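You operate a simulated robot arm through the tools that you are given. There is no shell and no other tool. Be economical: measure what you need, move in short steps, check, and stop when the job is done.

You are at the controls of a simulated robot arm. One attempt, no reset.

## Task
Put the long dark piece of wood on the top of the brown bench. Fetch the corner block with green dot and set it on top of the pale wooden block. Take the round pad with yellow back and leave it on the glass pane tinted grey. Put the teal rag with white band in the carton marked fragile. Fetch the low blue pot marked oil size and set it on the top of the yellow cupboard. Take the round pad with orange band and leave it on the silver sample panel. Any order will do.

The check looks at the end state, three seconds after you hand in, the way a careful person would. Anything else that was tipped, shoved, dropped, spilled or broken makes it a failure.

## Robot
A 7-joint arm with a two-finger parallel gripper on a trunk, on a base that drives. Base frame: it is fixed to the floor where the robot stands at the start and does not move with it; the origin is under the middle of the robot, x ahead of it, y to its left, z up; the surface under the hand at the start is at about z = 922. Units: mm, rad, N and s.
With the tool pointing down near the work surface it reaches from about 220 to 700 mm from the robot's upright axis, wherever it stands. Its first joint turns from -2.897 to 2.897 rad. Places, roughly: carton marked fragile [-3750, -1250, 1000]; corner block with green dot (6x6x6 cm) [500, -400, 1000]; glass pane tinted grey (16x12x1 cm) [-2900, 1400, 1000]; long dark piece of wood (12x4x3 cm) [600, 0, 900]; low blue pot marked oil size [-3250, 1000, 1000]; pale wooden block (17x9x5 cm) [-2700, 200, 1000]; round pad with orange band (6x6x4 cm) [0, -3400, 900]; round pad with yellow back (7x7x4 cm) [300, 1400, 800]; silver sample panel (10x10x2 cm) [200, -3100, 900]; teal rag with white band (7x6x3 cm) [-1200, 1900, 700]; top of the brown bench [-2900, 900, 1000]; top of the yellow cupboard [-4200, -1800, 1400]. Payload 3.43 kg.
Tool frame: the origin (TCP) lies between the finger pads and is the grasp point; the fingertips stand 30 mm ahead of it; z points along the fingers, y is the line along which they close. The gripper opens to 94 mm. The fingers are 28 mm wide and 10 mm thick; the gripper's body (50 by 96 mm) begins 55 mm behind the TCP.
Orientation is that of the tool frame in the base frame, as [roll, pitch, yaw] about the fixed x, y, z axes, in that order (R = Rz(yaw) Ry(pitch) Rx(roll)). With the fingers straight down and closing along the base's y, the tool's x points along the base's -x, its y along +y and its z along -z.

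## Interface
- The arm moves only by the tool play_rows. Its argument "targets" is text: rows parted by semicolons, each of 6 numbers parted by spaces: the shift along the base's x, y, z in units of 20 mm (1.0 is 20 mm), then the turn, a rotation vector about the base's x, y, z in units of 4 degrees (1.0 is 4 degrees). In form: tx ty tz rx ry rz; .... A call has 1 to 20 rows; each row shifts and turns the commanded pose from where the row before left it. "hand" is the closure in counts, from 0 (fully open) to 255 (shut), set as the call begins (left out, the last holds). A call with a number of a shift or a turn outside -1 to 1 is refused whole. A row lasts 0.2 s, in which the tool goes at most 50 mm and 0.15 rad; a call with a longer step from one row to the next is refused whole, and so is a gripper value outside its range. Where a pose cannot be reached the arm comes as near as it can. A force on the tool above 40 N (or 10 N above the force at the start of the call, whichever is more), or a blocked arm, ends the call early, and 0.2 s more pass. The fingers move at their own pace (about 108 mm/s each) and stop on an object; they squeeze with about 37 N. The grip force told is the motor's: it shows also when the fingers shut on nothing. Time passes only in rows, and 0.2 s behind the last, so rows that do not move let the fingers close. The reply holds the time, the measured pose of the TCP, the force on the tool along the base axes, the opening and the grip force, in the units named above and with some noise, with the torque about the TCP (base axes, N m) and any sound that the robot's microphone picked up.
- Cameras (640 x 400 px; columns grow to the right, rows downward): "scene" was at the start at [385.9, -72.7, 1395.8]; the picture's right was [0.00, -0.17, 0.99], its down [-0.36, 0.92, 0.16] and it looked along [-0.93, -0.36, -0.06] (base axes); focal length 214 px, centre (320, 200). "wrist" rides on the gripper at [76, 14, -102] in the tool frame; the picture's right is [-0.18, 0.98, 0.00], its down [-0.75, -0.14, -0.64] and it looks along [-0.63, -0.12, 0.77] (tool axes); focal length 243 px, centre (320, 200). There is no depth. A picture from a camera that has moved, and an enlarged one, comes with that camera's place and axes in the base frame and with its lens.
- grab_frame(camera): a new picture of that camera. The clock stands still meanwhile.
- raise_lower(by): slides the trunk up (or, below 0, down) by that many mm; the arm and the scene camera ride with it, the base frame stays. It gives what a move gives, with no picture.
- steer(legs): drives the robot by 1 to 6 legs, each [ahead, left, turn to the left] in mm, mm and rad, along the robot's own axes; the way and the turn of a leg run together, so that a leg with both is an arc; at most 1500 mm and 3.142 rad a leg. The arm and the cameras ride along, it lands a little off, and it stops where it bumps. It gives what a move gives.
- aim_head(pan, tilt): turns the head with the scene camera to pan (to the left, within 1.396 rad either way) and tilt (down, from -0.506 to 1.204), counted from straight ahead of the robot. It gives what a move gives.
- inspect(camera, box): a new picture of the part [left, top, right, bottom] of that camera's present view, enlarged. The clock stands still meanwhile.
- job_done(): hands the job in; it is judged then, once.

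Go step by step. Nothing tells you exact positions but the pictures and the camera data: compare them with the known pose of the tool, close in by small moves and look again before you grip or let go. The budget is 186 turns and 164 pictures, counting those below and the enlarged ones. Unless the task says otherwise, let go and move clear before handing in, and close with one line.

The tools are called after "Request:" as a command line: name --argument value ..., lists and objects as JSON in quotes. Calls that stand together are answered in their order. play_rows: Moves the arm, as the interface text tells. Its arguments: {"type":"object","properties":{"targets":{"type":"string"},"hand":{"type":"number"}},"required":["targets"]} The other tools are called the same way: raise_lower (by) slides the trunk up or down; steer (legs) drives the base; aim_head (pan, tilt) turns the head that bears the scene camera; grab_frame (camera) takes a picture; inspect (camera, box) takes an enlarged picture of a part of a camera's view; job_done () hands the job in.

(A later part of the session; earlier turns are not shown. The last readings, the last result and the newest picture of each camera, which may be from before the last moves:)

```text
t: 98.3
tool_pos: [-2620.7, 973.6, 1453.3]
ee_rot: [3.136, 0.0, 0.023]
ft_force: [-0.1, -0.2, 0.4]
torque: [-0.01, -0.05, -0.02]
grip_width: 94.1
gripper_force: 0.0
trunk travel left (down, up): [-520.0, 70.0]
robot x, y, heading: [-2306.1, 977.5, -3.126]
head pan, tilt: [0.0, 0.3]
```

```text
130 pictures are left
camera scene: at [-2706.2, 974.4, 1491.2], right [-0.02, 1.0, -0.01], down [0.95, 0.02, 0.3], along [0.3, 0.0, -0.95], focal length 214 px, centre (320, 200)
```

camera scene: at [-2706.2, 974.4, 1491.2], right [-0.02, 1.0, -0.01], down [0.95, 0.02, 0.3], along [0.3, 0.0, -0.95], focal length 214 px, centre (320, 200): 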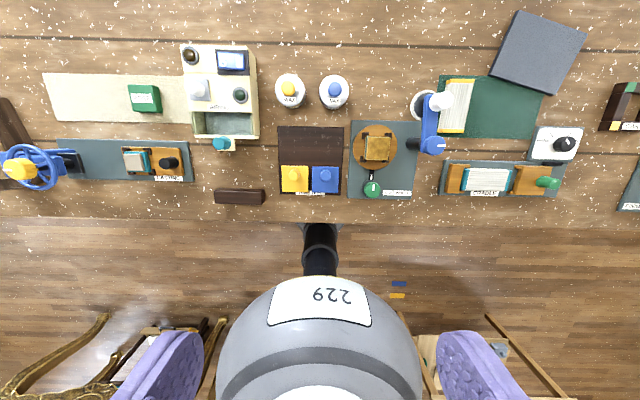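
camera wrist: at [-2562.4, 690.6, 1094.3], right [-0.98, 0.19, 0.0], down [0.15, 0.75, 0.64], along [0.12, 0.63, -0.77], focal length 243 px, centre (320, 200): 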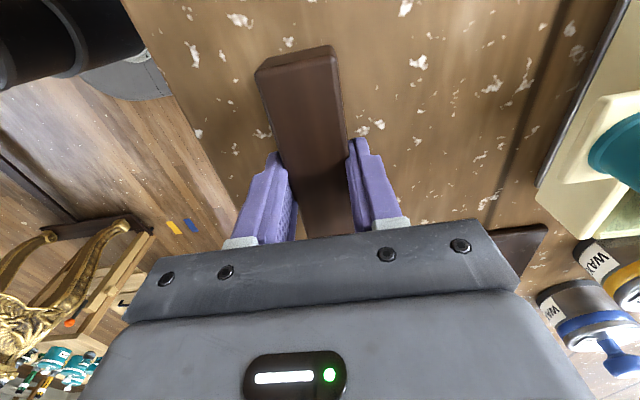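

No bump. I creep 35 mm closer, then stretch the arm forward while tilting the tool 45° forward.

Request:
steer --legs '[[35, 0, 0]]'

Request:
play_rows --targets "-0.96 0.016 -0.6 0 0.5625 0;-0.96 0.016 -0.6 0 0.5625 0;-0.96 0.016 -0.6 0 0.5625 0;-0.96 0.016 -0.6 0 0.5625 0;-0.96 0.016 -0.6 0 0.5625 0;-0.96 0.016 -0.6 0 0.5625 0;-0.96 0.016 -0.6 0 0.5625 0;-0.96 0.016 -0.6 0 0.5625 0;-0.96 0.016 -0.6 0 0.5625 0;-0.96 0.016 -0.6 0 0.5625 0;-0.96 0.016 -0.6 0 0.5625 0;-0.96 0.016 -0.6 0 0.5625 0;-0.96 0.016 -0.6 0 0.5625 0;-0.96 0.016 -0.6 0 0.5625 0;-0.96 0.016 -0.6 0 0.5625 0;-0.96 0.016 -0.6 0 0.5625 0;-0.96 0.016 -0.6 0 0.5625 0;-0.96 0.016 -0.6 0 0.5625 0;-0.96 0.016 -0.6 0 0.5625 0;-0.96 0.016 -0.6 0 0.5625 0"

Request:
grab_frame --camera "wrist"

Request:
grab_frame --camera "scene"

```text
t: 99.1
tool_pos: [-2624.6, 974.4, 1452.8]
ee_rot: [3.137, -0.001, 0.022]
ft_force: [-0.2, -0.7, 0.1]
torque: [0.0, 0.0, 0.02]
grip_width: 94.1
gripper_force: 0.1
trunk travel left (down, up): [-520.0, 70.0]
robot x, y, heading: [-2308.8, 978.7, -3.127]
head pan, tilt: [0.0, 0.3]
stopped in leg 1: the robot was blocked; the commanded pose is now the measured one
```

```text
t: 103.3
tool_pos: [-3008.9, 980.8, 1212.5]
ee_rot: [-3.123, 0.784, 0.031]
ft_force: [-0.3, -0.2, 0.2]
torque: [0.01, -0.05, -0.04]
grip_width: 94.1
gripper_force: 0.1
trunk travel left (down, up): [-520.0, 70.0]
robot x, y, heading: [-2313.4, 977.5, -3.127]
head pan, tilt: [0.0, 0.3]
```

```text
129 pictures are left
camera wrist: at [-2883.1, 969.0, 1231.6], right [-0.11, -0.99, 0.12], down [-0.08, 0.13, 0.99], along [-0.99, 0.1, -0.1], focal length 243 px, centre (320, 200)
```

wrist: 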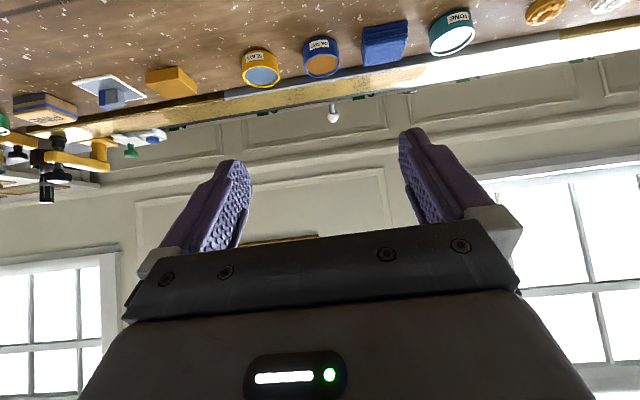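

```text
128 pictures are left
camera scene: at [-3043.6, 981.1, 1298.1], right [-0.02, 1.0, 0.01], down [0.88, 0.02, -0.47], along [-0.47, 0.0, -0.89], focal length 214 px, centre (320, 200)
```

scene: 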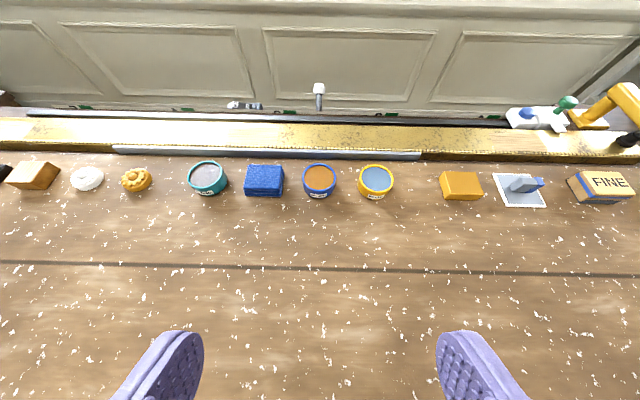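

The pot is at about (-3246, 978). I narrow the fingers to clear its neighbours and approach along the 45° line.

Request:
play_rows --targets "-0.7 -0.015 -0.65 0 0 0;-0.7 -0.015 -0.65 0 0 0;-0.7 -0.015 -0.65 0 0 0;-0.7 -0.015 -0.65 0 0 0;-0.7 -0.015 -0.65 0 0 0;-0.7 -0.015 -0.65 0 0 0;-0.7 -0.015 -0.65 0 0 0;-0.7 -0.015 -0.65 0 0 0;-0.7 -0.015 -0.65 0 0 0" --hand 45

Request:
grab_frame --camera "wrist"

Request:
grab_frame --camera "scene"

```text
t: 105.3
tool_pos: [-3135.4, 977.3, 1094.5]
ee_rot: [-3.124, 0.783, 0.032]
ft_force: [0.1, 0.8, 0.7]
torque: [0.02, -0.05, -0.01]
grip_width: 77.4
gripper_force: 0.1
trunk travel left (down, up): [-520.0, 70.0]
robot x, y, heading: [-2312.0, 981.7, -3.129]
head pan, tilt: [0.0, 0.3]
```

```text
127 pictures are left
camera wrist: at [-3008.8, 965.7, 1115.4], right [-0.11, -0.99, 0.12], down [-0.08, 0.13, 0.99], along [-0.99, 0.1, -0.1], focal length 243 px, centre (320, 200)
```

wrist: 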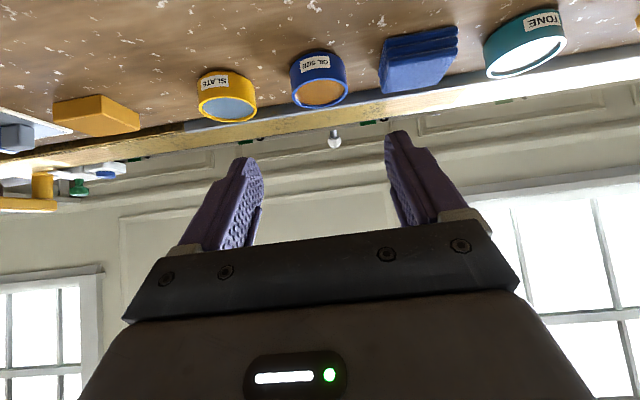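

```text
126 pictures are left
camera scene: at [-3169.3, 977.8, 1181.9], right [-0.02, 1.0, 0.01], down [0.88, 0.02, -0.47], along [-0.47, 0.0, -0.89], focal length 214 px, centre (320, 200)
```

scene: 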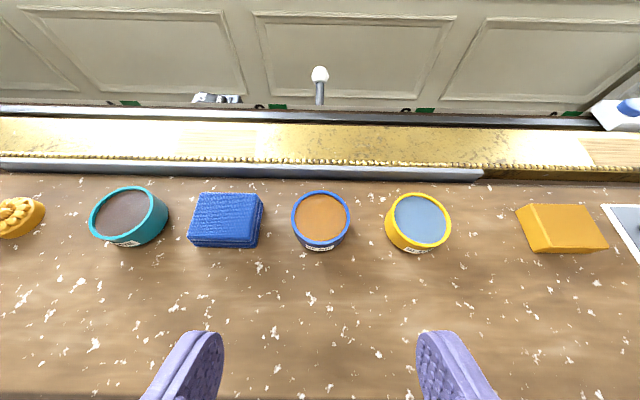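

Still on line; final approach to the pot.

Request:
play_rows --targets "-0.73 0.01 -0.68 0 0 0;-0.73 0.01 -0.68 0 0 0;-0.73 0.01 -0.68 0 0 0;-0.73 0.01 -0.68 0 0 0;-0.73 0.01 -0.68 0 0 0;-0.73 0.01 -0.68 0 0 0"

Request:
grab_frame --camera "wrist"

Request:
aim_head --pan 0 --tilt 0.7

Request:
grab_frame --camera "scene"

```text
t: 106.7
tool_pos: [-3132.7, 974.6, 1090.7]
ee_rot: [-3.123, 0.785, 0.03]
ft_force: [0.0, -0.8, -0.4]
torque: [0.0, 0.02, 0.02]
grip_width: 77.4
gripper_force: 0.0
out of reach, approached as far as the arm can: row 1, 2, 3, 4, 5, 6
trunk travel left (down, up): [-520.0, 70.0]
robot x, y, heading: [-2310.8, 977.6, -3.128]
head pan, tilt: [0.0, 0.3]
```

```text
125 pictures are left
camera wrist: at [-3007.1, 962.7, 1108.6], right [-0.11, -0.99, 0.12], down [-0.08, 0.13, 0.99], along [-0.99, 0.1, -0.1], focal length 243 px, centre (320, 200)
```

wrist: 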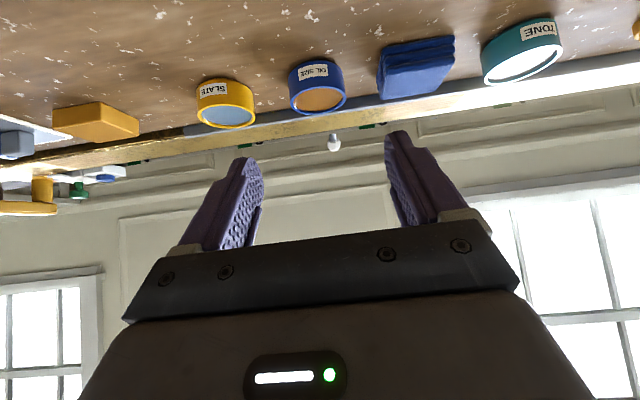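

```text
t: 107.5
tool_pos: [-3132.6, 975.2, 1090.0]
ee_rot: [-3.125, 0.784, 0.031]
ft_force: [-0.1, 0.5, 0.1]
torque: [0.02, 0.03, 0.0]
grip_width: 77.7
gripper_force: 0.0
trunk travel left (down, up): [-520.0, 70.0]
robot x, y, heading: [-2307.9, 978.6, -3.128]
head pan, tilt: [0.0, 0.7]
```

```text
124 pictures are left
camera scene: at [-3136.1, 975.6, 1155.7], right [-0.02, 1.0, 0.01], down [1.0, 0.02, -0.09], along [-0.09, 0.01, -1.0], focal length 214 px, centre (320, 200)
```

scene: 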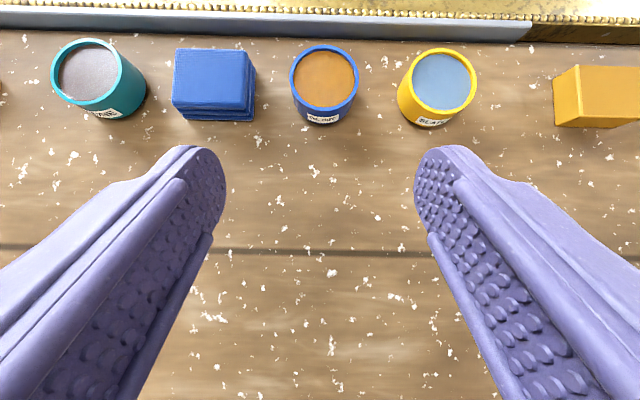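

The arm is at its limit here; the shoulder is too high for a long reach. I check the gap between my arm base and the bench edge, looking back.

Request:
aim_head --pan 0 --tilt 1.204

Request:
grab_frame --camera "scene"

```text
t: 108.5
tool_pos: [-3132.8, 974.4, 1089.3]
ee_rot: [-3.125, 0.783, 0.031]
ft_force: [-0.2, 0.5, -0.5]
torque: [0.02, 0.0, -0.01]
grip_width: 77.7
gripper_force: 0.0
trunk travel left (down, up): [-520.0, 70.0]
robot x, y, heading: [-2312.9, 975.4, -3.133]
head pan, tilt: [0.0, 1.201]
```

```text
123 pictures are left
camera scene: at [-3090.1, 976.5, 1150.8], right [-0.02, 1.0, 0.01], down [0.92, 0.01, 0.4], along [0.4, 0.02, -0.92], focal length 214 px, centre (320, 200)
```

scene: 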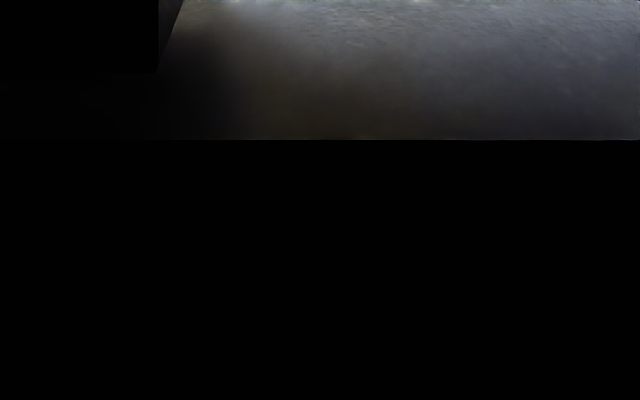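

The head camera is occluded there. I'll lift the arm back up, lower the trunk 400 mm (the arm base has ~30 mm to the bench edge) so the shoulder is near wrist height, and try again.

Request:
aim_head --pan 0 --tilt 0.3

Request:
play_rows --targets "0.5 0 1 0 0 0;0.5 0 1 0 0 0;0.5 0 1 0 0 0;0.5 0 1 0 0 0;0.5 0 1 0 0 0;0.5 0 1 0 0 0;0.5 0 1 0 0 0;0.5 0 1 0 0 0;0.5 0 1 0 0 0;0.5 0 1 0 0 0;0.5 0 1 0 0 0;0.5 0 1 0 0 0;0.5 0 1 0 0 0;0.5 0 1 0 0 0;0.5 0 1 0 0 0;0.5 0 1 0 0 0;0.5 0 1 0 0 0;0.5 0 1 0 0 0;0.5 0 1 0 0 0;0.5 0 1 0 0 0"

Request:
raise_lower --by -130

Request:
raise_lower --by -130

Request:
grab_frame --camera "scene"

```text
t: 109.7
tool_pos: [-3133.8, 974.7, 1090.5]
ee_rot: [-3.124, 0.786, 0.032]
ft_force: [-1.2, -0.2, -0.3]
torque: [0.02, -0.01, 0.0]
grip_width: 77.4
gripper_force: 0.1
trunk travel left (down, up): [-520.0, 70.0]
robot x, y, heading: [-2310.8, 982.3, -3.129]
head pan, tilt: [0.0, 0.3]
```

```text
t: 113.9
tool_pos: [-2929.5, 974.0, 1492.4]
ee_rot: [-3.124, 0.787, 0.032]
ft_force: [0.6, 0.3, 0.4]
torque: [0.0, 0.0, 0.0]
grip_width: 77.4
gripper_force: 0.1
trunk travel left (down, up): [-520.0, 70.0]
robot x, y, heading: [-2310.8, 977.9, -3.125]
head pan, tilt: [0.0, 0.3]
```

```text
t: 115.5
tool_pos: [-2930.9, 974.2, 1361.1]
ee_rot: [-3.123, 0.784, 0.03]
ft_force: [0.2, -0.4, -0.4]
torque: [-0.06, 0.02, 0.01]
grip_width: 77.3
gripper_force: 0.0
trunk travel left (down, up): [-390.0, 200.0]
robot x, y, heading: [-2308.5, 975.7, -3.121]
head pan, tilt: [0.0, 0.3]
```

```text
t: 117.0
tool_pos: [-2916.2, 973.5, 1238.9]
ee_rot: [-3.124, 0.797, 0.032]
ft_force: [0.3, -0.2, -0.1]
torque: [-0.01, 0.02, 0.0]
grip_width: 77.6
gripper_force: 0.1
trunk travel left (down, up): [-260.0, 330.0]
robot x, y, heading: [-2306.9, 975.2, -3.127]
head pan, tilt: [0.0, 0.3]
```

```text
122 pictures are left
camera scene: at [-2950.1, 974.7, 1324.4], right [-0.02, 1.0, 0.01], down [0.88, 0.02, -0.48], along [-0.48, 0.0, -0.88], focal length 214 px, centre (320, 200)
```

scene: 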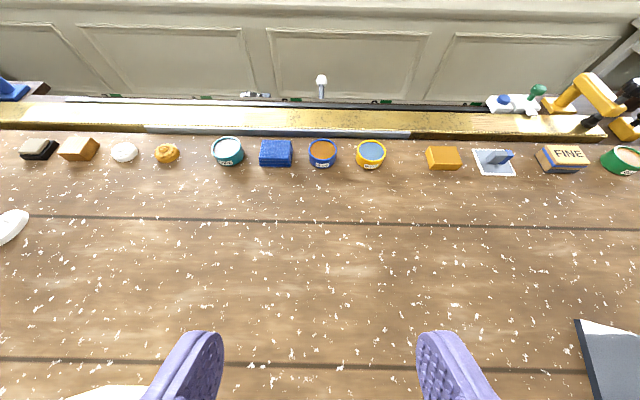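

The last lowering left a small odd shift (14 mm, 0.01 rad), maybe a touch somewhere. I raise a bit and look around the arm base.

Request:
raise_lower --by 40

Request:
grab_frame --camera "wrist"

Request:
aim_head --pan -1.0 --tilt 1.2

Request:
grab_frame --camera "scene"

```text
t: 117.9
tool_pos: [-2931.5, 974.7, 1271.9]
ee_rot: [-3.124, 0.786, 0.032]
ft_force: [0.6, -0.2, -1.0]
torque: [0.03, -0.01, -0.03]
grip_width: 77.7
gripper_force: 0.0
trunk travel left (down, up): [-300.0, 290.0]
robot x, y, heading: [-2309.0, 978.9, -3.13]
head pan, tilt: [0.0, 0.3]
```

```text
121 pictures are left
camera wrist: at [-2805.0, 962.6, 1290.6], right [-0.11, -0.99, 0.12], down [-0.08, 0.13, 0.99], along [-0.99, 0.1, -0.09], focal length 243 px, centre (320, 200)
```

wrist: 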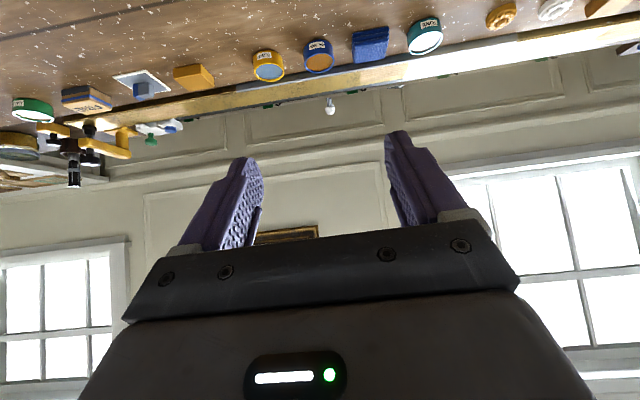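

```text
t: 119.1
tool_pos: [-2931.2, 974.5, 1272.4]
ee_rot: [-3.124, 0.784, 0.031]
ft_force: [-0.2, -1.0, 0.2]
torque: [-0.01, 0.0, 0.01]
grip_width: 77.5
gripper_force: 0.0
trunk travel left (down, up): [-300.0, 290.0]
robot x, y, heading: [-2309.5, 978.6, -3.127]
head pan, tilt: [-1.0, 1.201]
```

```text
120 pictures are left
camera scene: at [-2870.9, 1023.7, 1351.4], right [0.58, 0.54, 0.6], down [0.63, -0.77, 0.09], along [0.51, 0.32, -0.79], focal length 214 px, centre (320, 200)
```

scene: 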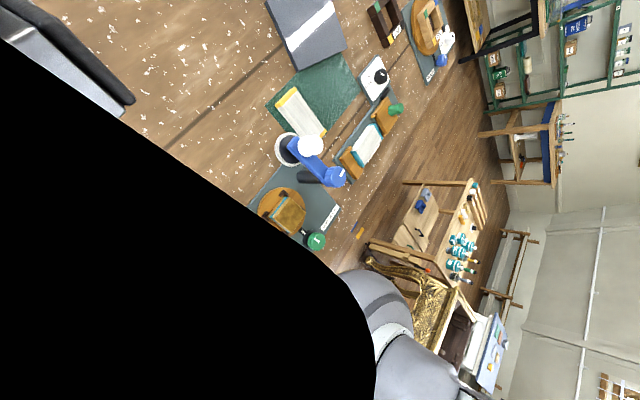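

The arm base touched the bench edge and came free again. I'll measure the arm's true reach at this height: stretch straight ahead.

Request:
aim_head --pan 0 --tilt 0.3

Request:
play_rows --targets "-1 0 0 0 0 0;-1 0 0 0 0 0;-1 0 0 0 0 0;-1 0 0 0 0 0;-1 0 0 0 0 0;-1 0 0 0 0 0;-1 0 0 0 0 0;-1 0 0 0 0 0;-1 0 0 0 0 0;-1 0 0 0 0 0;-1 0 0 0 0 0;-1 0 0 0 0 0;-1 0 0 0 0 0;-1 0 0 0 0 0;-1 0 0 0 0 0;-1 0 0 0 0 0"

Request:
play_rows --targets "0 0 -1 0 0 0;0 0 -1 0 0 0;0 0 -1 0 0 0;0 0 -1 0 0 0;0 0 -1 0 0 0;0 0 -1 0 0 0;0 0 -1 0 0 0"

Request:
grab_frame --camera "scene"

```text
t: 120.4
tool_pos: [-2930.1, 976.4, 1271.2]
ee_rot: [-3.123, 0.787, 0.031]
ft_force: [0.6, 0.7, -0.5]
torque: [0.03, 0.0, 0.0]
grip_width: 77.8
gripper_force: 0.0
trunk travel left (down, up): [-300.0, 290.0]
robot x, y, heading: [-2308.6, 977.6, -3.127]
head pan, tilt: [0.0, 0.3]
```

```text
t: 123.8
tool_pos: [-3179.7, 972.8, 1267.6]
ee_rot: [-3.124, 0.784, 0.032]
ft_force: [0.3, 0.0, 0.2]
torque: [0.01, 0.01, 0.0]
grip_width: 77.3
gripper_force: 0.1
out of reach, approached as far as the arm can: row 13, 14, 15, 16
trunk travel left (down, up): [-300.0, 290.0]
robot x, y, heading: [-2309.2, 975.7, -3.126]
head pan, tilt: [0.0, 0.3]
```

```text
t: 125.4
tool_pos: [-3181.5, 975.8, 1125.7]
ee_rot: [-3.125, 0.786, 0.031]
ft_force: [0.5, 0.0, 0.0]
torque: [-0.02, 0.01, 0.02]
grip_width: 77.4
gripper_force: 0.1
trunk travel left (down, up): [-300.0, 290.0]
robot x, y, heading: [-2309.0, 979.6, -3.128]
head pan, tilt: [0.0, 0.3]
```

```text
119 pictures are left
camera scene: at [-3215.5, 975.4, 1211.6], right [-0.02, 1.0, 0.01], down [0.88, 0.02, -0.47], along [-0.47, 0.0, -0.88], focal length 214 px, centre (320, 200)
```

scene: 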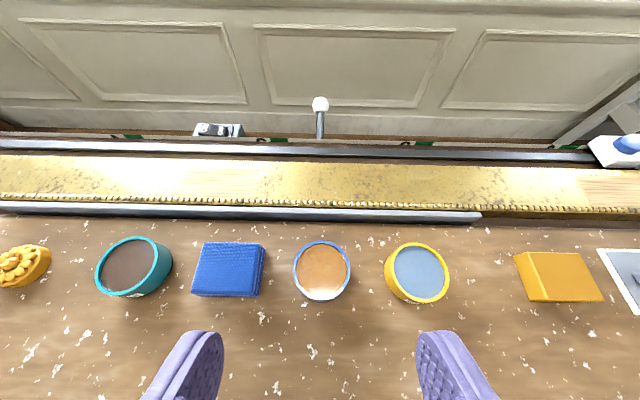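

Reach seems ~870 mm at 45°. I test whether a flatter tool reaches further, safely above the items.

Request:
play_rows --targets "0.3 0 0.3 0 0.94 0;0.3 0 0.3 0 0.94 0;0.3 0 0.3 0 0.94 0;0.3 0 0.3 0 0.94 0;0 0 0 0 0.94 0;0 0 0 0 0.94 0;0 0 0 0 0.94 0;0 0 0 0 0.94 0;-1 0 0 0 0 0;-1 0 0 0 0 0;-1 0 0 0 0 0;-1 0 0 0 0 0;-1 0 0 0 0 0;-1 0 0 0 0 0"

Request:
grab_frame --camera "scene"

```text
t: 128.4
tool_pos: [-3237.8, 975.0, 1151.7]
ee_rot: [-3.065, 1.31, 0.083]
ft_force: [0.3, 0.2, 0.5]
torque: [0.01, 0.05, -0.02]
grip_width: 77.5
gripper_force: 0.0
out of reach, approached as far as the arm can: row 13, 14
trunk travel left (down, up): [-300.0, 290.0]
robot x, y, heading: [-2312.7, 977.0, -3.13]
head pan, tilt: [0.0, 0.3]
```

```text
118 pictures are left
camera scene: at [-3226.3, 974.4, 1241.3], right [-0.01, 1.0, 0.02], down [0.53, 0.02, -0.85], along [-0.85, 0.0, -0.53], focal length 214 px, centre (320, 200)
```

scene: 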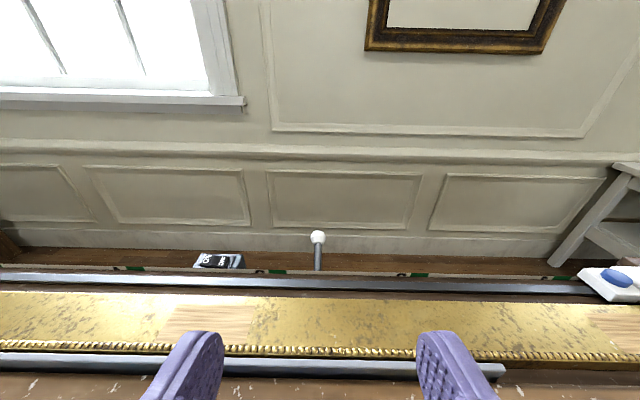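

A key discovery: there's a wide aisle behind the bench (wall at x≈-4570), so the pot is easily reached from behind. I retract and drive around via the gap at y≈-700.

Request:
play_rows --targets "1 0 0.5 0 -0.94 0;1 0 0.5 0 -0.94 0;1 0 0.5 0 -0.94 0;1 0 0.5 0 -0.94 0;1 0 0.5 0 -0.94 0;1 0 0.5 0 -0.94 0;1 0 0.5 0 -0.94 0;1 0 0.5 0 -0.94 0;1 0 0.5 0 -0.94 0;1 0 0.5 0 -0.94 0;1 0 0.5 0 -0.94 0;1 0 0.5 0 -0.94 0;1 0 0.5 0 -0.94 0;1 0 0.5 0 -0.94 0;1 0 0.5 0 -0.94 0;1 0 0.5 0 -0.94 0;1 0 0.5 0 -0.94 0;1 0 0.5 0 -0.94 0;1 0 0.5 0 -0.94 0;1 0 0.5 0 -0.94 0"

Request:
play_rows --targets "1 0 0 0 0 0;1 0 0 0 0 0;1 0 0 0 0 0;1 0 0 0 0 0;1 0 0 0 0 0;1 0 0 0 0 0;1 0 0 0 0 0;1 0 0 0 0 0;1 0 0 0 0 0;1 0 0 0 0 0"

Request:
steer --legs '[[-290, 0, 0], [0, 0, 1.56], [1500, 0, 0], [150, 0, 0]]'

Request:
aim_head --pan -1.1 --tilt 0.0

Request:
grab_frame --camera "scene"

```text
t: 132.6
tool_pos: [-2837.4, 974.3, 1352.3]
ee_rot: [3.137, -0.005, 0.021]
ft_force: [0.2, -0.6, 0.0]
torque: [0.0, 0.04, -0.01]
grip_width: 77.5
gripper_force: 0.1
trunk travel left (down, up): [-300.0, 290.0]
robot x, y, heading: [-2309.8, 980.3, -3.127]
head pan, tilt: [0.0, 0.3]
```

```text
t: 134.8
tool_pos: [-2635.8, 973.8, 1350.6]
ee_rot: [3.138, -0.002, 0.021]
ft_force: [1.0, -0.1, -0.5]
torque: [0.0, 0.01, 0.01]
grip_width: 77.6
gripper_force: 0.0
trunk travel left (down, up): [-300.0, 290.0]
robot x, y, heading: [-2311.1, 976.5, -3.124]
head pan, tilt: [0.0, 0.3]
```

```text
t: 148.7
tool_pos: [-1997.7, -1008.0, 1349.3]
ee_rot: [3.136, -0.003, 1.596]
ft_force: [0.5, -0.4, 0.2]
torque: [0.06, 0.01, 0.0]
grip_width: 77.4
gripper_force: 0.2
trunk travel left (down, up): [-300.0, 290.0]
robot x, y, heading: [-2006.7, -679.7, -1.557]
head pan, tilt: [0.0, 0.3]
```

```text
t: 150.0
tool_pos: [-1997.8, -1004.3, 1350.2]
ee_rot: [3.137, -0.003, 1.595]
ft_force: [-0.3, 0.6, 0.3]
torque: [0.01, 0.02, 0.0]
grip_width: 77.7
gripper_force: 0.0
trunk travel left (down, up): [-300.0, 290.0]
robot x, y, heading: [-1999.8, -674.3, -1.553]
head pan, tilt: [-1.1, 0.0]
```

```text
117 pictures are left
camera scene: at [-2078.8, -1116.0, 1440.0], right [-0.46, -0.01, 0.89], down [-0.03, 1.0, 0.0], along [-0.89, -0.02, -0.46], focal length 214 px, centre (320, 200)
```

scene: 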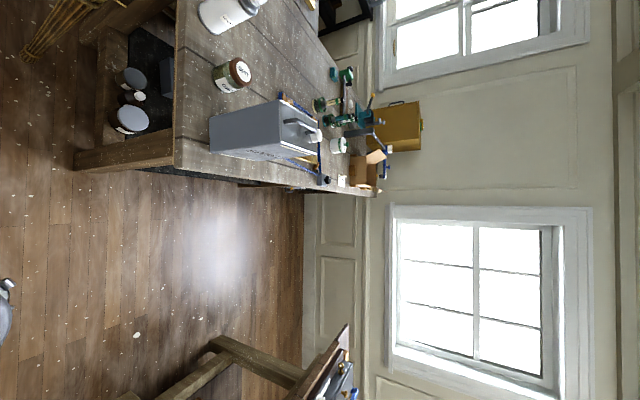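

The aisle between the benches is clear. I drive through to behind the brown bench and turn towards +y to look.

Request:
steer --legs '[[0, 0, -1.588], [1500, 0, 0], [420, 0, 0], [0, 0, -1.57]]'

Request:
aim_head --pan -1.1 --tilt -0.4

Request:
grab_frame --camera "scene"

Request:
aim_head --pan -1.1 --tilt 0.9

Request:
grab_frame --camera "scene"

```text
t: 167.2
tool_pos: [-3914.6, -423.7, 1350.3]
ee_rot: [3.136, -0.002, -1.522]
ft_force: [-0.1, -1.5, -0.9]
torque: [-0.01, -0.01, -0.01]
grip_width: 77.4
gripper_force: 0.1
trunk travel left (down, up): [-300.0, 290.0]
robot x, y, heading: [-3902.3, -751.1, 1.613]
head pan, tilt: [-1.1, 0.0]
```

```text
t: 168.1
tool_pos: [-3914.8, -425.5, 1350.2]
ee_rot: [3.136, -0.004, -1.523]
ft_force: [0.1, 0.6, -0.7]
torque: [0.0, 0.0, 0.0]
grip_width: 77.6
gripper_force: 0.1
trunk travel left (down, up): [-300.0, 290.0]
robot x, y, heading: [-3901.7, -750.0, 1.607]
head pan, tilt: [-1.1, -0.4]
```

```text
116 pictures are left
camera scene: at [-3858.3, -277.0, 1447.6], right [0.46, 0.02, 0.89], down [0.39, -0.9, -0.18], along [0.8, 0.43, -0.42], focal length 214 px, centre (320, 200)
```

scene: 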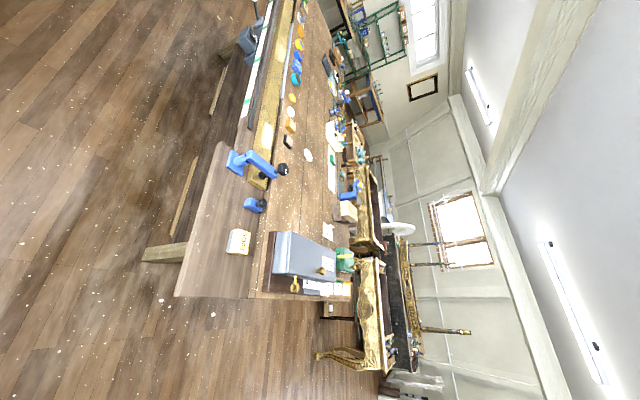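

```text
t: 169.5
tool_pos: [-3915.6, -424.9, 1351.3]
ee_rot: [3.134, -0.003, -1.526]
ft_force: [0.3, -0.2, -0.1]
torque: [-0.01, 0.03, -0.03]
grip_width: 77.5
gripper_force: 0.1
trunk travel left (down, up): [-300.0, 290.0]
robot x, y, heading: [-3901.0, -753.8, 1.61]
head pan, tilt: [-1.1, 0.901]
```

```text
115 pictures are left
camera scene: at [-3850.9, -389.7, 1446.9], right [0.46, 0.02, 0.89], down [-0.67, -0.65, 0.36], along [0.59, -0.76, -0.28], focal length 214 px, centre (320, 200)
```

scene: 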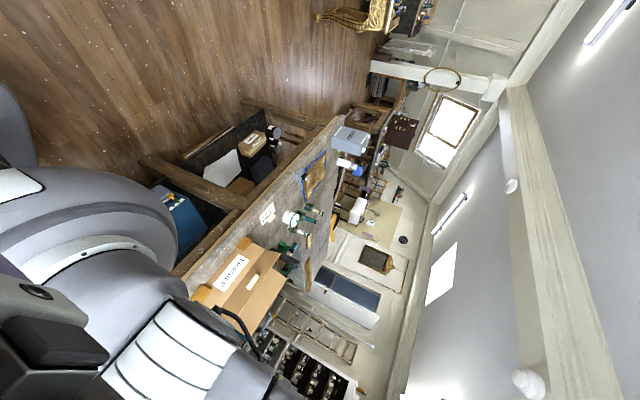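

The back aisle looks clear, apart from something fixed at the bench's back edge. I zoom in to see it.

Request:
aim_head --pan -0.9 --tilt -0.5

Request:
inspect --camera "scene" --box '[150, 0, 350, 125]'

```text
t: 171.1
tool_pos: [-3915.7, -425.1, 1349.8]
ee_rot: [3.136, -0.002, -1.524]
ft_force: [-0.7, 0.1, 0.1]
torque: [-0.02, 0.0, 0.0]
grip_width: 77.6
gripper_force: 0.1
trunk travel left (down, up): [-300.0, 290.0]
robot x, y, heading: [-3905.4, -751.8, 1.609]
head pan, tilt: [-0.901, -0.499]
```

```text
3.20 times, centred on (250, 62) of scene
camera zoom: at [-3871.3, -270.6, 1439.3], right [0.62, 0.03, 0.78], down [0.41, -0.86, -0.3], along [0.66, 0.51, -0.55], focal length 686 px, centre (544, 640)
```

zoom: 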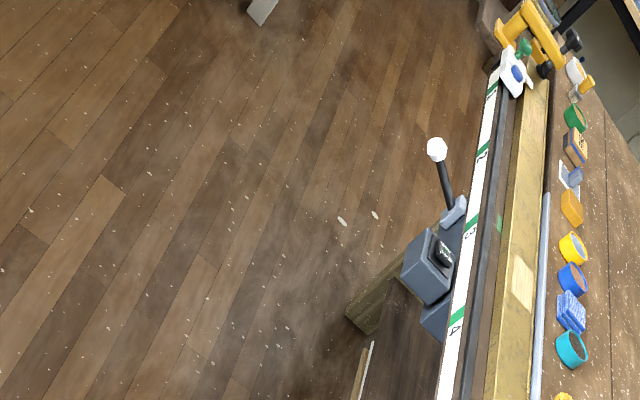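

It's a lever clamp near y≈960; I'll stand well clear of it at about (-3800, 790) and reach over it. Driving there.

Request:
steer --legs '[[1450, 0, -0.039], [90, -130, 0]]'

Request:
aim_head --pan -0.7 --tilt 0.0

Request:
grab_frame --camera "scene"

```text
t: 179.1
tool_pos: [-3793.6, 1088.3, 1350.7]
ee_rot: [3.137, -0.003, -1.568]
ft_force: [-0.7, 0.3, -0.1]
torque: [0.0, 0.0, -0.01]
grip_width: 77.3
gripper_force: 0.1
trunk travel left (down, up): [-300.0, 290.0]
robot x, y, heading: [-3798.4, 756.8, 1.573]
head pan, tilt: [-0.901, -0.499]
```

```text
t: 180.1
tool_pos: [-3794.8, 1086.6, 1350.6]
ee_rot: [3.136, -0.001, -1.569]
ft_force: [0.2, -0.2, 0.3]
torque: [0.01, 0.0, -0.01]
grip_width: 77.5
gripper_force: 0.0
trunk travel left (down, up): [-300.0, 290.0]
robot x, y, heading: [-3799.4, 762.1, 1.563]
head pan, tilt: [-0.7, 0.0]
```

```text
113 pictures are left
camera scene: at [-3739.8, 1199.2, 1412.2], right [0.77, 0.0, 0.64], down [0.0, -1.0, 0.0], along [0.64, 0.0, -0.77], focal length 214 px, centre (320, 200)
```

scene: 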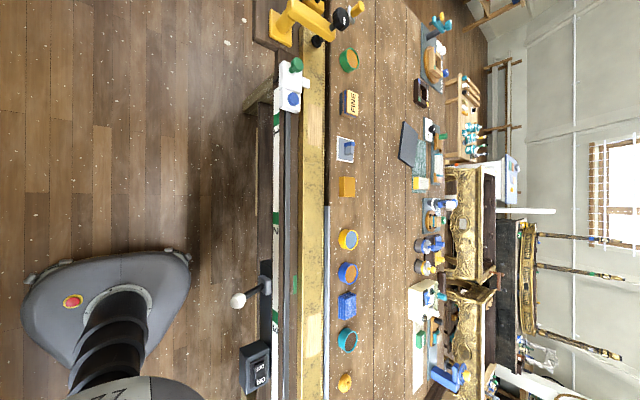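

Clear. Move the arm over the pot.

Request:
play_rows --targets "0.964 -0.193 -0.27 0 0 0;0.964 -0.193 -0.27 0 0 0;0.964 -0.193 -0.27 0 0 0;0.964 -0.193 -0.27 0 0 0;0.964 -0.193 -0.27 0 0 0;0.964 -0.193 -0.27 0 0 0;0.964 -0.193 -0.27 0 0 0;0.964 -0.193 -0.27 0 0 0;0.964 -0.193 -0.27 0 0 0;0.964 -0.193 -0.27 0 0 0;0.964 -0.193 -0.27 0 0 0;0.964 -0.193 -0.27 0 0 0;0.964 -0.193 -0.27 0 0 0;0.964 -0.193 -0.27 0 0 0;0.964 -0.193 -0.27 0 0 0;0.964 -0.193 -0.27 0 0 0;0.964 -0.193 -0.27 0 0 0;0.964 -0.193 -0.27 0 0 0;0.964 -0.193 -0.27 0 0 0;0.964 -0.193 -0.27 0 0 0"

Request:
play_rows --targets "0.964 -0.193 -0.27 0 0 0;0.964 -0.193 -0.27 0 0 0;0.964 -0.193 -0.27 0 0 0;0.964 -0.193 -0.27 0 0 0;0.964 -0.193 -0.27 0 0 0;0.964 -0.193 -0.27 0 0 0;0.964 -0.193 -0.27 0 0 0;0.964 -0.193 -0.27 0 0 0"

Request:
aim_head --pan 0 --tilt 0.5

Request:
grab_frame --camera "wrist"

Request:
grab_frame --camera "scene"

```text
t: 184.3
tool_pos: [-3407.2, 1007.8, 1241.0]
ee_rot: [3.135, -0.004, -1.565]
ft_force: [0.7, -0.5, -0.3]
torque: [0.01, 0.01, 0.01]
grip_width: 77.6
gripper_force: 0.1
trunk travel left (down, up): [-300.0, 290.0]
robot x, y, heading: [-3797.6, 757.4, 1.567]
head pan, tilt: [-0.7, 0.0]
```

```text
t: 186.1
tool_pos: [-3253.1, 978.4, 1197.8]
ee_rot: [3.136, -0.005, -1.568]
ft_force: [0.2, -0.3, 0.8]
torque: [0.02, 0.05, 0.01]
grip_width: 77.6
gripper_force: 0.0
trunk travel left (down, up): [-300.0, 290.0]
robot x, y, heading: [-3795.9, 763.2, 1.565]
head pan, tilt: [-0.7, 0.0]
```

```text
t: 187.1
tool_pos: [-3253.4, 977.2, 1197.5]
ee_rot: [3.136, -0.002, -1.569]
ft_force: [0.5, -0.5, 0.3]
torque: [0.01, -0.01, -0.03]
grip_width: 77.5
gripper_force: 0.1
trunk travel left (down, up): [-300.0, 290.0]
robot x, y, heading: [-3799.8, 762.4, 1.568]
head pan, tilt: [0.0, 0.499]
```

```text
112 pictures are left
camera wrist: at [-3268.0, 902.2, 1301.2], right [-0.98, 0.18, 0.0], down [0.14, 0.76, 0.64], along [0.11, 0.63, -0.77], focal length 243 px, centre (320, 200)
```

wrist: 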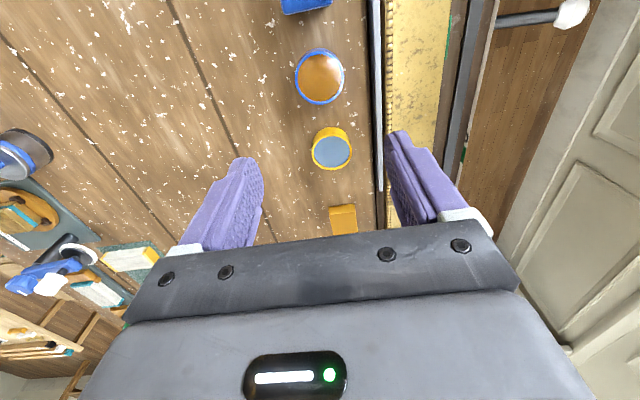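

```text
111 pictures are left
camera scene: at [-3256.1, 1043.8, 1238.4], right [1.0, 0.0, 0.0], down [0.01, -0.88, 0.48], along [0.0, -0.48, -0.88], focal length 214 px, centre (320, 200)
```

scene: 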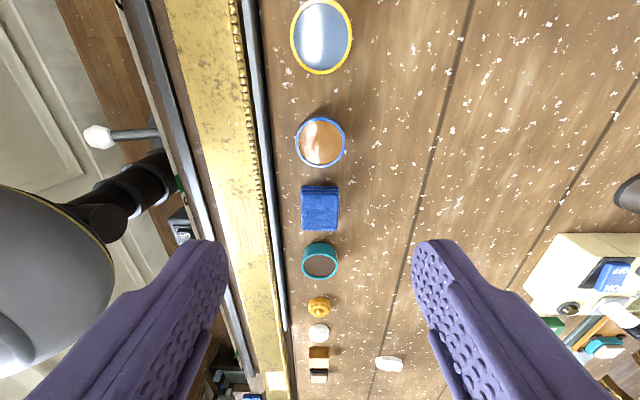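

Aligned within a few mm. Descend, grip, lift slightly and check.

Request:
play_rows --targets "-0.15 0 -1 0 0 0;0 0 -1 0 0 0;0 0 -1 0 0 0;0 0 -1 0 0 0;0 0 -1 0 0 0;0 0 -1 0 0 0;0 0 -1 0 0 0;0 0 -1 0 0 0;0 0 -1 0 0 0;0 0 -0.8 0 0 0;0 0 -0.8 0 0 0"

Request:
grab_frame --camera "wrist"

Request:
grab_frame --camera "scene"

```text
t: 189.5
tool_pos: [-3257.3, 975.9, 986.6]
ee_rot: [3.136, -0.002, -1.566]
ft_force: [0.2, 0.4, -0.8]
torque: [-0.02, -0.01, 0.01]
grip_width: 77.5
gripper_force: 0.0
trunk travel left (down, up): [-300.0, 290.0]
robot x, y, heading: [-3798.7, 761.3, 1.568]
head pan, tilt: [0.0, 0.499]
```

```text
110 pictures are left
camera wrist: at [-3271.7, 901.1, 1089.2], right [-0.98, 0.18, 0.0], down [0.14, 0.76, 0.64], along [0.11, 0.63, -0.77], focal length 243 px, centre (320, 200)
```

wrist: 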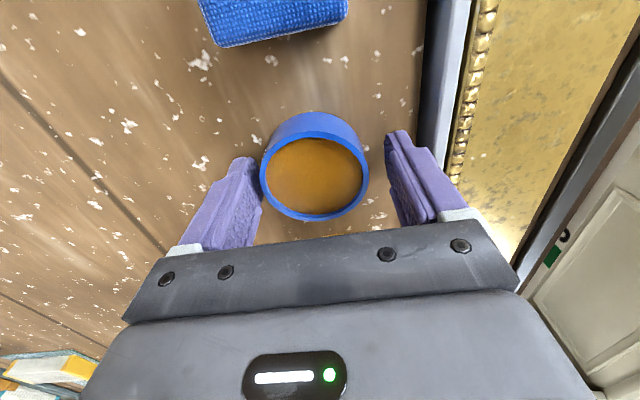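

```text
109 pictures are left
camera scene: at [-3259.8, 1042.6, 1026.3], right [1.0, 0.0, -0.01], down [0.01, -0.88, 0.48], along [0.0, -0.48, -0.88], focal length 214 px, centre (320, 200)
```

scene: 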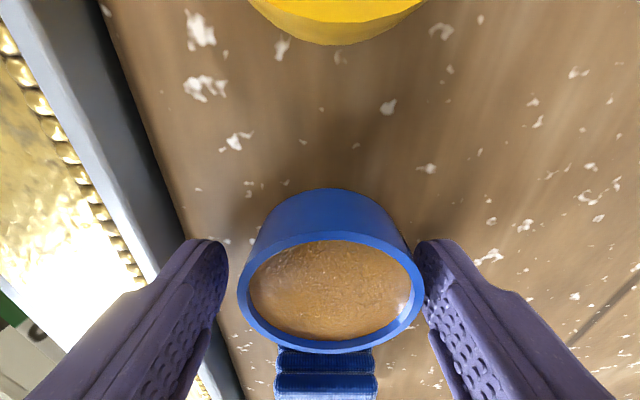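

Pot is nicely between the fingers; small centring, then grip and lift a little.

Request:
play_rows --targets "0.12 -0.15 0 0 0 0;0 0 0 0 0 0"

Request:
play_rows --targets "0 0 0 0 0 0;0 0 0 0 0 0;0 0 0 0 0 0" --hand 255

Request:
play_rows --targets "0 0 0.3 0 0 0;0 0 0.5 0 0 0;0 0 0.8 0 0 0;0 0 0.8 0 0 0;0 0 0.8 0 0 0;0 0 0.8 0 0 0"

Request:
grab_frame --camera "wrist"

```text
t: 190.1
tool_pos: [-3255.7, 974.9, 985.5]
ee_rot: [3.137, -0.001, -1.567]
ft_force: [0.1, -0.4, 0.1]
torque: [-0.04, 0.02, -0.01]
grip_width: 77.7
gripper_force: 0.0
trunk travel left (down, up): [-300.0, 290.0]
robot x, y, heading: [-3798.9, 758.6, 1.569]
head pan, tilt: [0.0, 0.499]
```

```text
t: 190.9
tool_pos: [-3255.3, 974.1, 986.9]
ee_rot: [3.137, -0.003, -1.568]
ft_force: [1.7, -0.2, 0.2]
torque: [0.02, -0.11, 0.0]
grip_width: 58.1
gripper_force: 36.7
trunk travel left (down, up): [-300.0, 290.0]
robot x, y, heading: [-3801.9, 761.8, 1.571]
head pan, tilt: [0.0, 0.499]
```

```text
t: 192.3
tool_pos: [-3255.5, 975.9, 1066.4]
ee_rot: [3.137, -0.004, -1.566]
ft_force: [0.3, -0.5, -2.5]
torque: [-0.04, 0.01, 0.01]
grip_width: 58.0
gripper_force: 37.1
trunk travel left (down, up): [-300.0, 290.0]
robot x, y, heading: [-3795.2, 763.2, 1.567]
head pan, tilt: [0.0, 0.499]
```

```text
108 pictures are left
camera wrist: at [-3269.6, 899.8, 1169.4], right [-0.98, 0.18, 0.0], down [0.14, 0.76, 0.64], along [0.11, 0.63, -0.77], focal length 243 px, centre (320, 200)
```

wrist: 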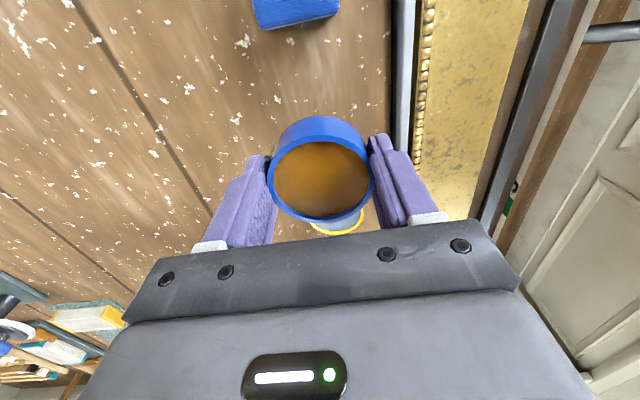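

Pot is held level. Retract up and back to the front of the robot, then reverse out the aisle and look toward the cupboard.

Request:
play_rows --targets "-0.964 0.193 0.71 0 0 0;-0.964 0.193 0.71 0 0 0;-0.964 0.193 0.71 0 0 0;-0.964 0.193 0.71 0 0 0;-0.964 0.193 0.71 0 0 0;-0.964 0.193 0.71 0 0 0;-0.964 0.193 0.71 0 0 0;-0.964 0.193 0.71 0 0 0;-0.964 0.193 0.71 0 0 0;-0.964 0.193 0.71 0 0 0;-0.964 0.193 0.71 0 0 0;-0.964 0.193 0.71 0 0 0;-0.964 0.193 0.71 0 0 0;-0.964 0.193 0.71 0 0 0;-0.964 0.193 0.71 0 0 0;-0.964 0.193 0.71 0 0 0;-0.964 0.193 0.71 0 0 0;-0.964 0.193 0.71 0 0 0;-0.964 0.193 0.71 0 0 0;-0.964 0.193 0.71 0 0 0"

Request:
play_rows --targets "-0.964 0.193 0 0 0 0;-0.964 0.193 0 0 0 0;-0.964 0.193 0 0 0 0;-0.964 0.193 0 0 0 0;-0.964 0.193 0 0 0 0;-0.964 0.193 0 0 0 0;-0.964 0.193 0 0 0 0;-0.964 0.193 0 0 0 0"

Request:
steer --legs '[[0, 100, 0], [-1460, 0, 0]]'

Request:
aim_head --pan 1.2 --tilt 1.0

Request:
grab_frame --camera "scene"

Request:
aim_head --pan -1.2 --tilt 1.0

Request:
grab_frame --camera "scene"

```text
t: 196.5
tool_pos: [-3643.2, 1052.4, 1350.4]
ee_rot: [3.137, -0.005, -1.567]
ft_force: [0.1, 1.2, -2.8]
torque: [0.0, -0.02, 0.0]
grip_width: 57.9
gripper_force: 37.2
trunk travel left (down, up): [-300.0, 290.0]
robot x, y, heading: [-3797.8, 760.5, 1.573]
head pan, tilt: [0.0, 0.499]
```

```text
t: 198.3
tool_pos: [-3795.6, 1085.7, 1350.3]
ee_rot: [3.135, -0.004, -1.566]
ft_force: [0.4, 0.7, -2.3]
torque: [-0.01, -0.02, -0.01]
grip_width: 57.9
gripper_force: 37.3
trunk travel left (down, up): [-300.0, 290.0]
robot x, y, heading: [-3796.0, 757.6, 1.574]
head pan, tilt: [0.0, 0.499]
```

```text
t: 206.4
tool_pos: [-3906.1, -402.1, 1351.1]
ee_rot: [3.135, 0.0, -1.587]
ft_force: [0.3, -0.5, -2.1]
torque: [0.02, -0.03, -0.02]
grip_width: 58.3
gripper_force: 36.9
trunk travel left (down, up): [-300.0, 290.0]
robot x, y, heading: [-3914.7, -725.7, 1.549]
head pan, tilt: [0.0, 0.499]
```

```text
t: 207.8
tool_pos: [-3906.1, -401.5, 1350.3]
ee_rot: [3.137, -0.002, -1.587]
ft_force: [-0.1, 0.2, -2.6]
torque: [-0.01, 0.03, 0.03]
grip_width: 58.0
gripper_force: 37.2
trunk travel left (down, up): [-300.0, 290.0]
robot x, y, heading: [-3913.7, -725.9, 1.547]
head pan, tilt: [1.201, 1.0]
```

```text
107 pictures are left
camera scene: at [-3973.1, -376.4, 1457.3], right [0.36, -0.01, -0.93], down [0.78, -0.55, 0.3], along [-0.52, -0.83, -0.19], focal length 214 px, centre (320, 200)
```

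scene: 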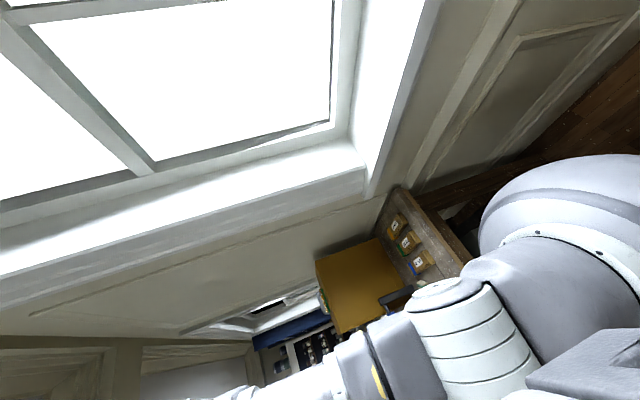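

```text
t: 210.1
tool_pos: [-3905.5, -401.9, 1350.4]
ee_rot: [3.136, -0.003, -1.585]
ft_force: [-0.2, 0.5, -2.7]
torque: [-0.02, 0.0, 0.0]
grip_width: 58.2
gripper_force: 36.8
trunk travel left (down, up): [-300.0, 290.0]
robot x, y, heading: [-3916.4, -725.2, 1.549]
head pan, tilt: [-1.201, 1.0]
```

```text
106 pictures are left
camera scene: at [-3843.2, -378.5, 1456.7], right [0.37, 0.0, 0.93], down [-0.79, -0.53, 0.31], along [0.49, -0.85, -0.2], focal length 214 px, centre (320, 200)
```

scene: 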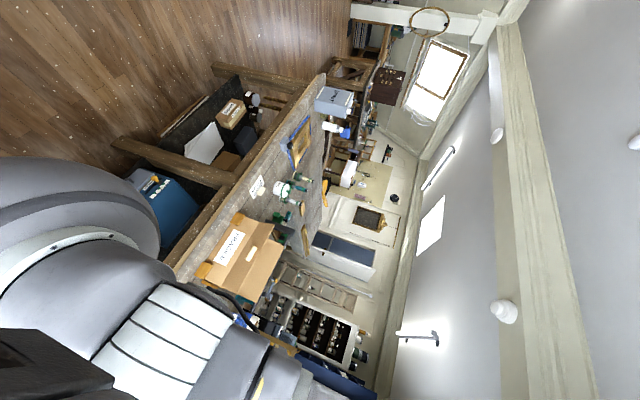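

The yellow cupboard stands on the grey bench near the wall. I turn to face it.

Request:
steer --legs '[[0, 0, 3.12]]'

Request:
raise_lower --by 250

Request:
aim_head --pan 0 --tilt -0.5

Request:
grab_frame --camera "scene"

Request:
grab_frame --camera "wrist"

```text
t: 217.6
tool_pos: [-3953.0, -1048.2, 1351.1]
ee_rot: [3.136, -0.003, 1.466]
ft_force: [0.1, -0.5, -2.8]
torque: [-0.01, -0.01, -0.01]
grip_width: 58.0
gripper_force: 36.9
trunk travel left (down, up): [-300.0, 290.0]
robot x, y, heading: [-3917.6, -726.3, -1.683]
head pan, tilt: [-1.201, 1.0]
```

```text
t: 220.2
tool_pos: [-3953.1, -1047.0, 1599.4]
ee_rot: [3.136, -0.004, 1.465]
ft_force: [0.1, 0.2, -3.2]
torque: [0.02, 0.0, 0.01]
grip_width: 57.9
gripper_force: 37.2
trunk travel left (down, up): [-550.0, 40.0]
robot x, y, heading: [-3920.8, -728.4, -1.681]
head pan, tilt: [-1.201, 1.0]
```

```text
t: 221.8
tool_pos: [-3952.0, -1048.2, 1601.1]
ee_rot: [3.136, -0.005, 1.467]
ft_force: [0.3, -0.1, -2.1]
torque: [0.01, -0.01, 0.01]
grip_width: 58.0
gripper_force: 37.2
trunk travel left (down, up): [-550.0, 40.0]
robot x, y, heading: [-3913.7, -723.4, -1.686]
head pan, tilt: [0.0, -0.499]
```

```text
105 pictures are left
camera scene: at [-3971.4, -1195.4, 1664.8], right [-0.99, 0.1, 0.0], down [0.09, 0.87, -0.48], along [-0.05, -0.47, -0.88], focal length 214 px, centre (320, 200)
```

scene: 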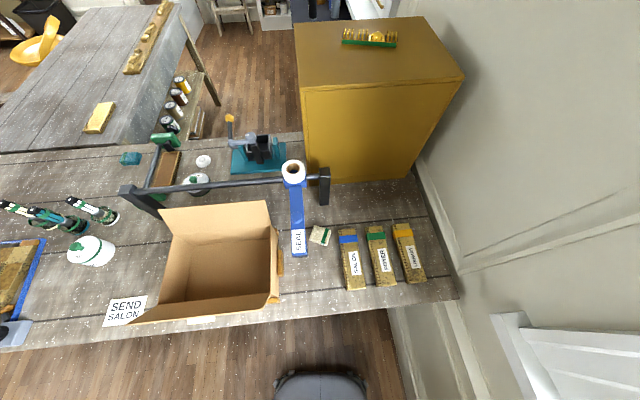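

```text
104 pictures are left
camera wrist: at [-3932.3, -973.7, 1704.0], right [0.96, -0.29, 0.0], down [-0.22, -0.74, 0.64], along [-0.18, -0.61, -0.77], focal length 243 px, centre (320, 200)
```

wrist: 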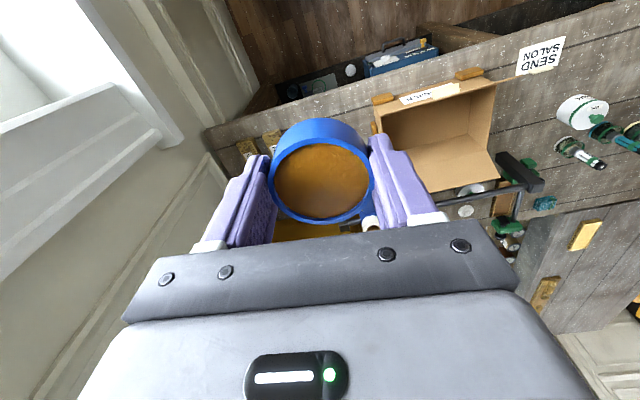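

The cupboard top spans about x -3980..-4306, y -1590..-1845, with a comb-like thing near its middle-back. I'll drive in closer and place the pot at about (-4130, -1660).

Request:
steer --legs '[[275, -75, 0.11]]'

Request:
aim_head --pan 0 --tilt -0.3

Request:
grab_frame --camera "scene"

```text
t: 223.9
tool_pos: [-4010.1, -1323.2, 1601.1]
ee_rot: [3.136, -0.003, 1.576]
ft_force: [-0.6, -0.1, -2.7]
torque: [0.01, -0.04, -0.02]
grip_width: 57.8
gripper_force: 37.0
trunk travel left (down, up): [-550.0, 40.0]
robot x, y, heading: [-4004.8, -996.9, -1.574]
head pan, tilt: [0.0, -0.499]
stopped in leg 1: the robot was blocked; the commanded pose is now the measured one
```

```text
t: 224.7
tool_pos: [-4009.2, -1323.5, 1599.5]
ee_rot: [3.137, -0.003, 1.576]
ft_force: [0.9, 0.4, -4.0]
torque: [0.03, -0.01, -0.01]
grip_width: 58.0
gripper_force: 37.1
trunk travel left (down, up): [-550.0, 40.0]
robot x, y, heading: [-4004.2, -1001.4, -1.575]
head pan, tilt: [0.0, -0.3]
```

```text
103 pictures are left
camera scene: at [-4010.9, -1457.8, 1653.0], right [-1.0, -0.01, 0.0], down [0.0, 0.96, -0.29], along [0.01, -0.29, -0.96], focal length 214 px, centre (320, 200)
```

scene: 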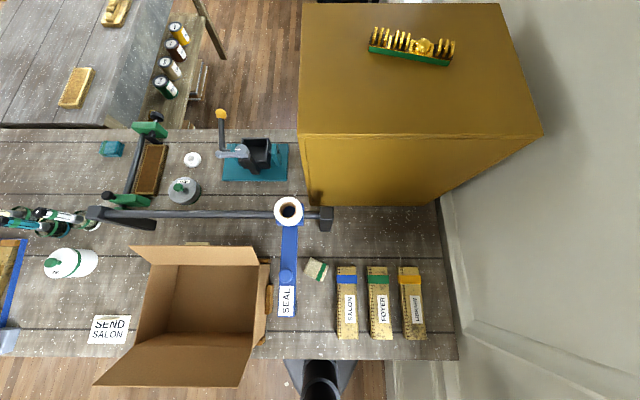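

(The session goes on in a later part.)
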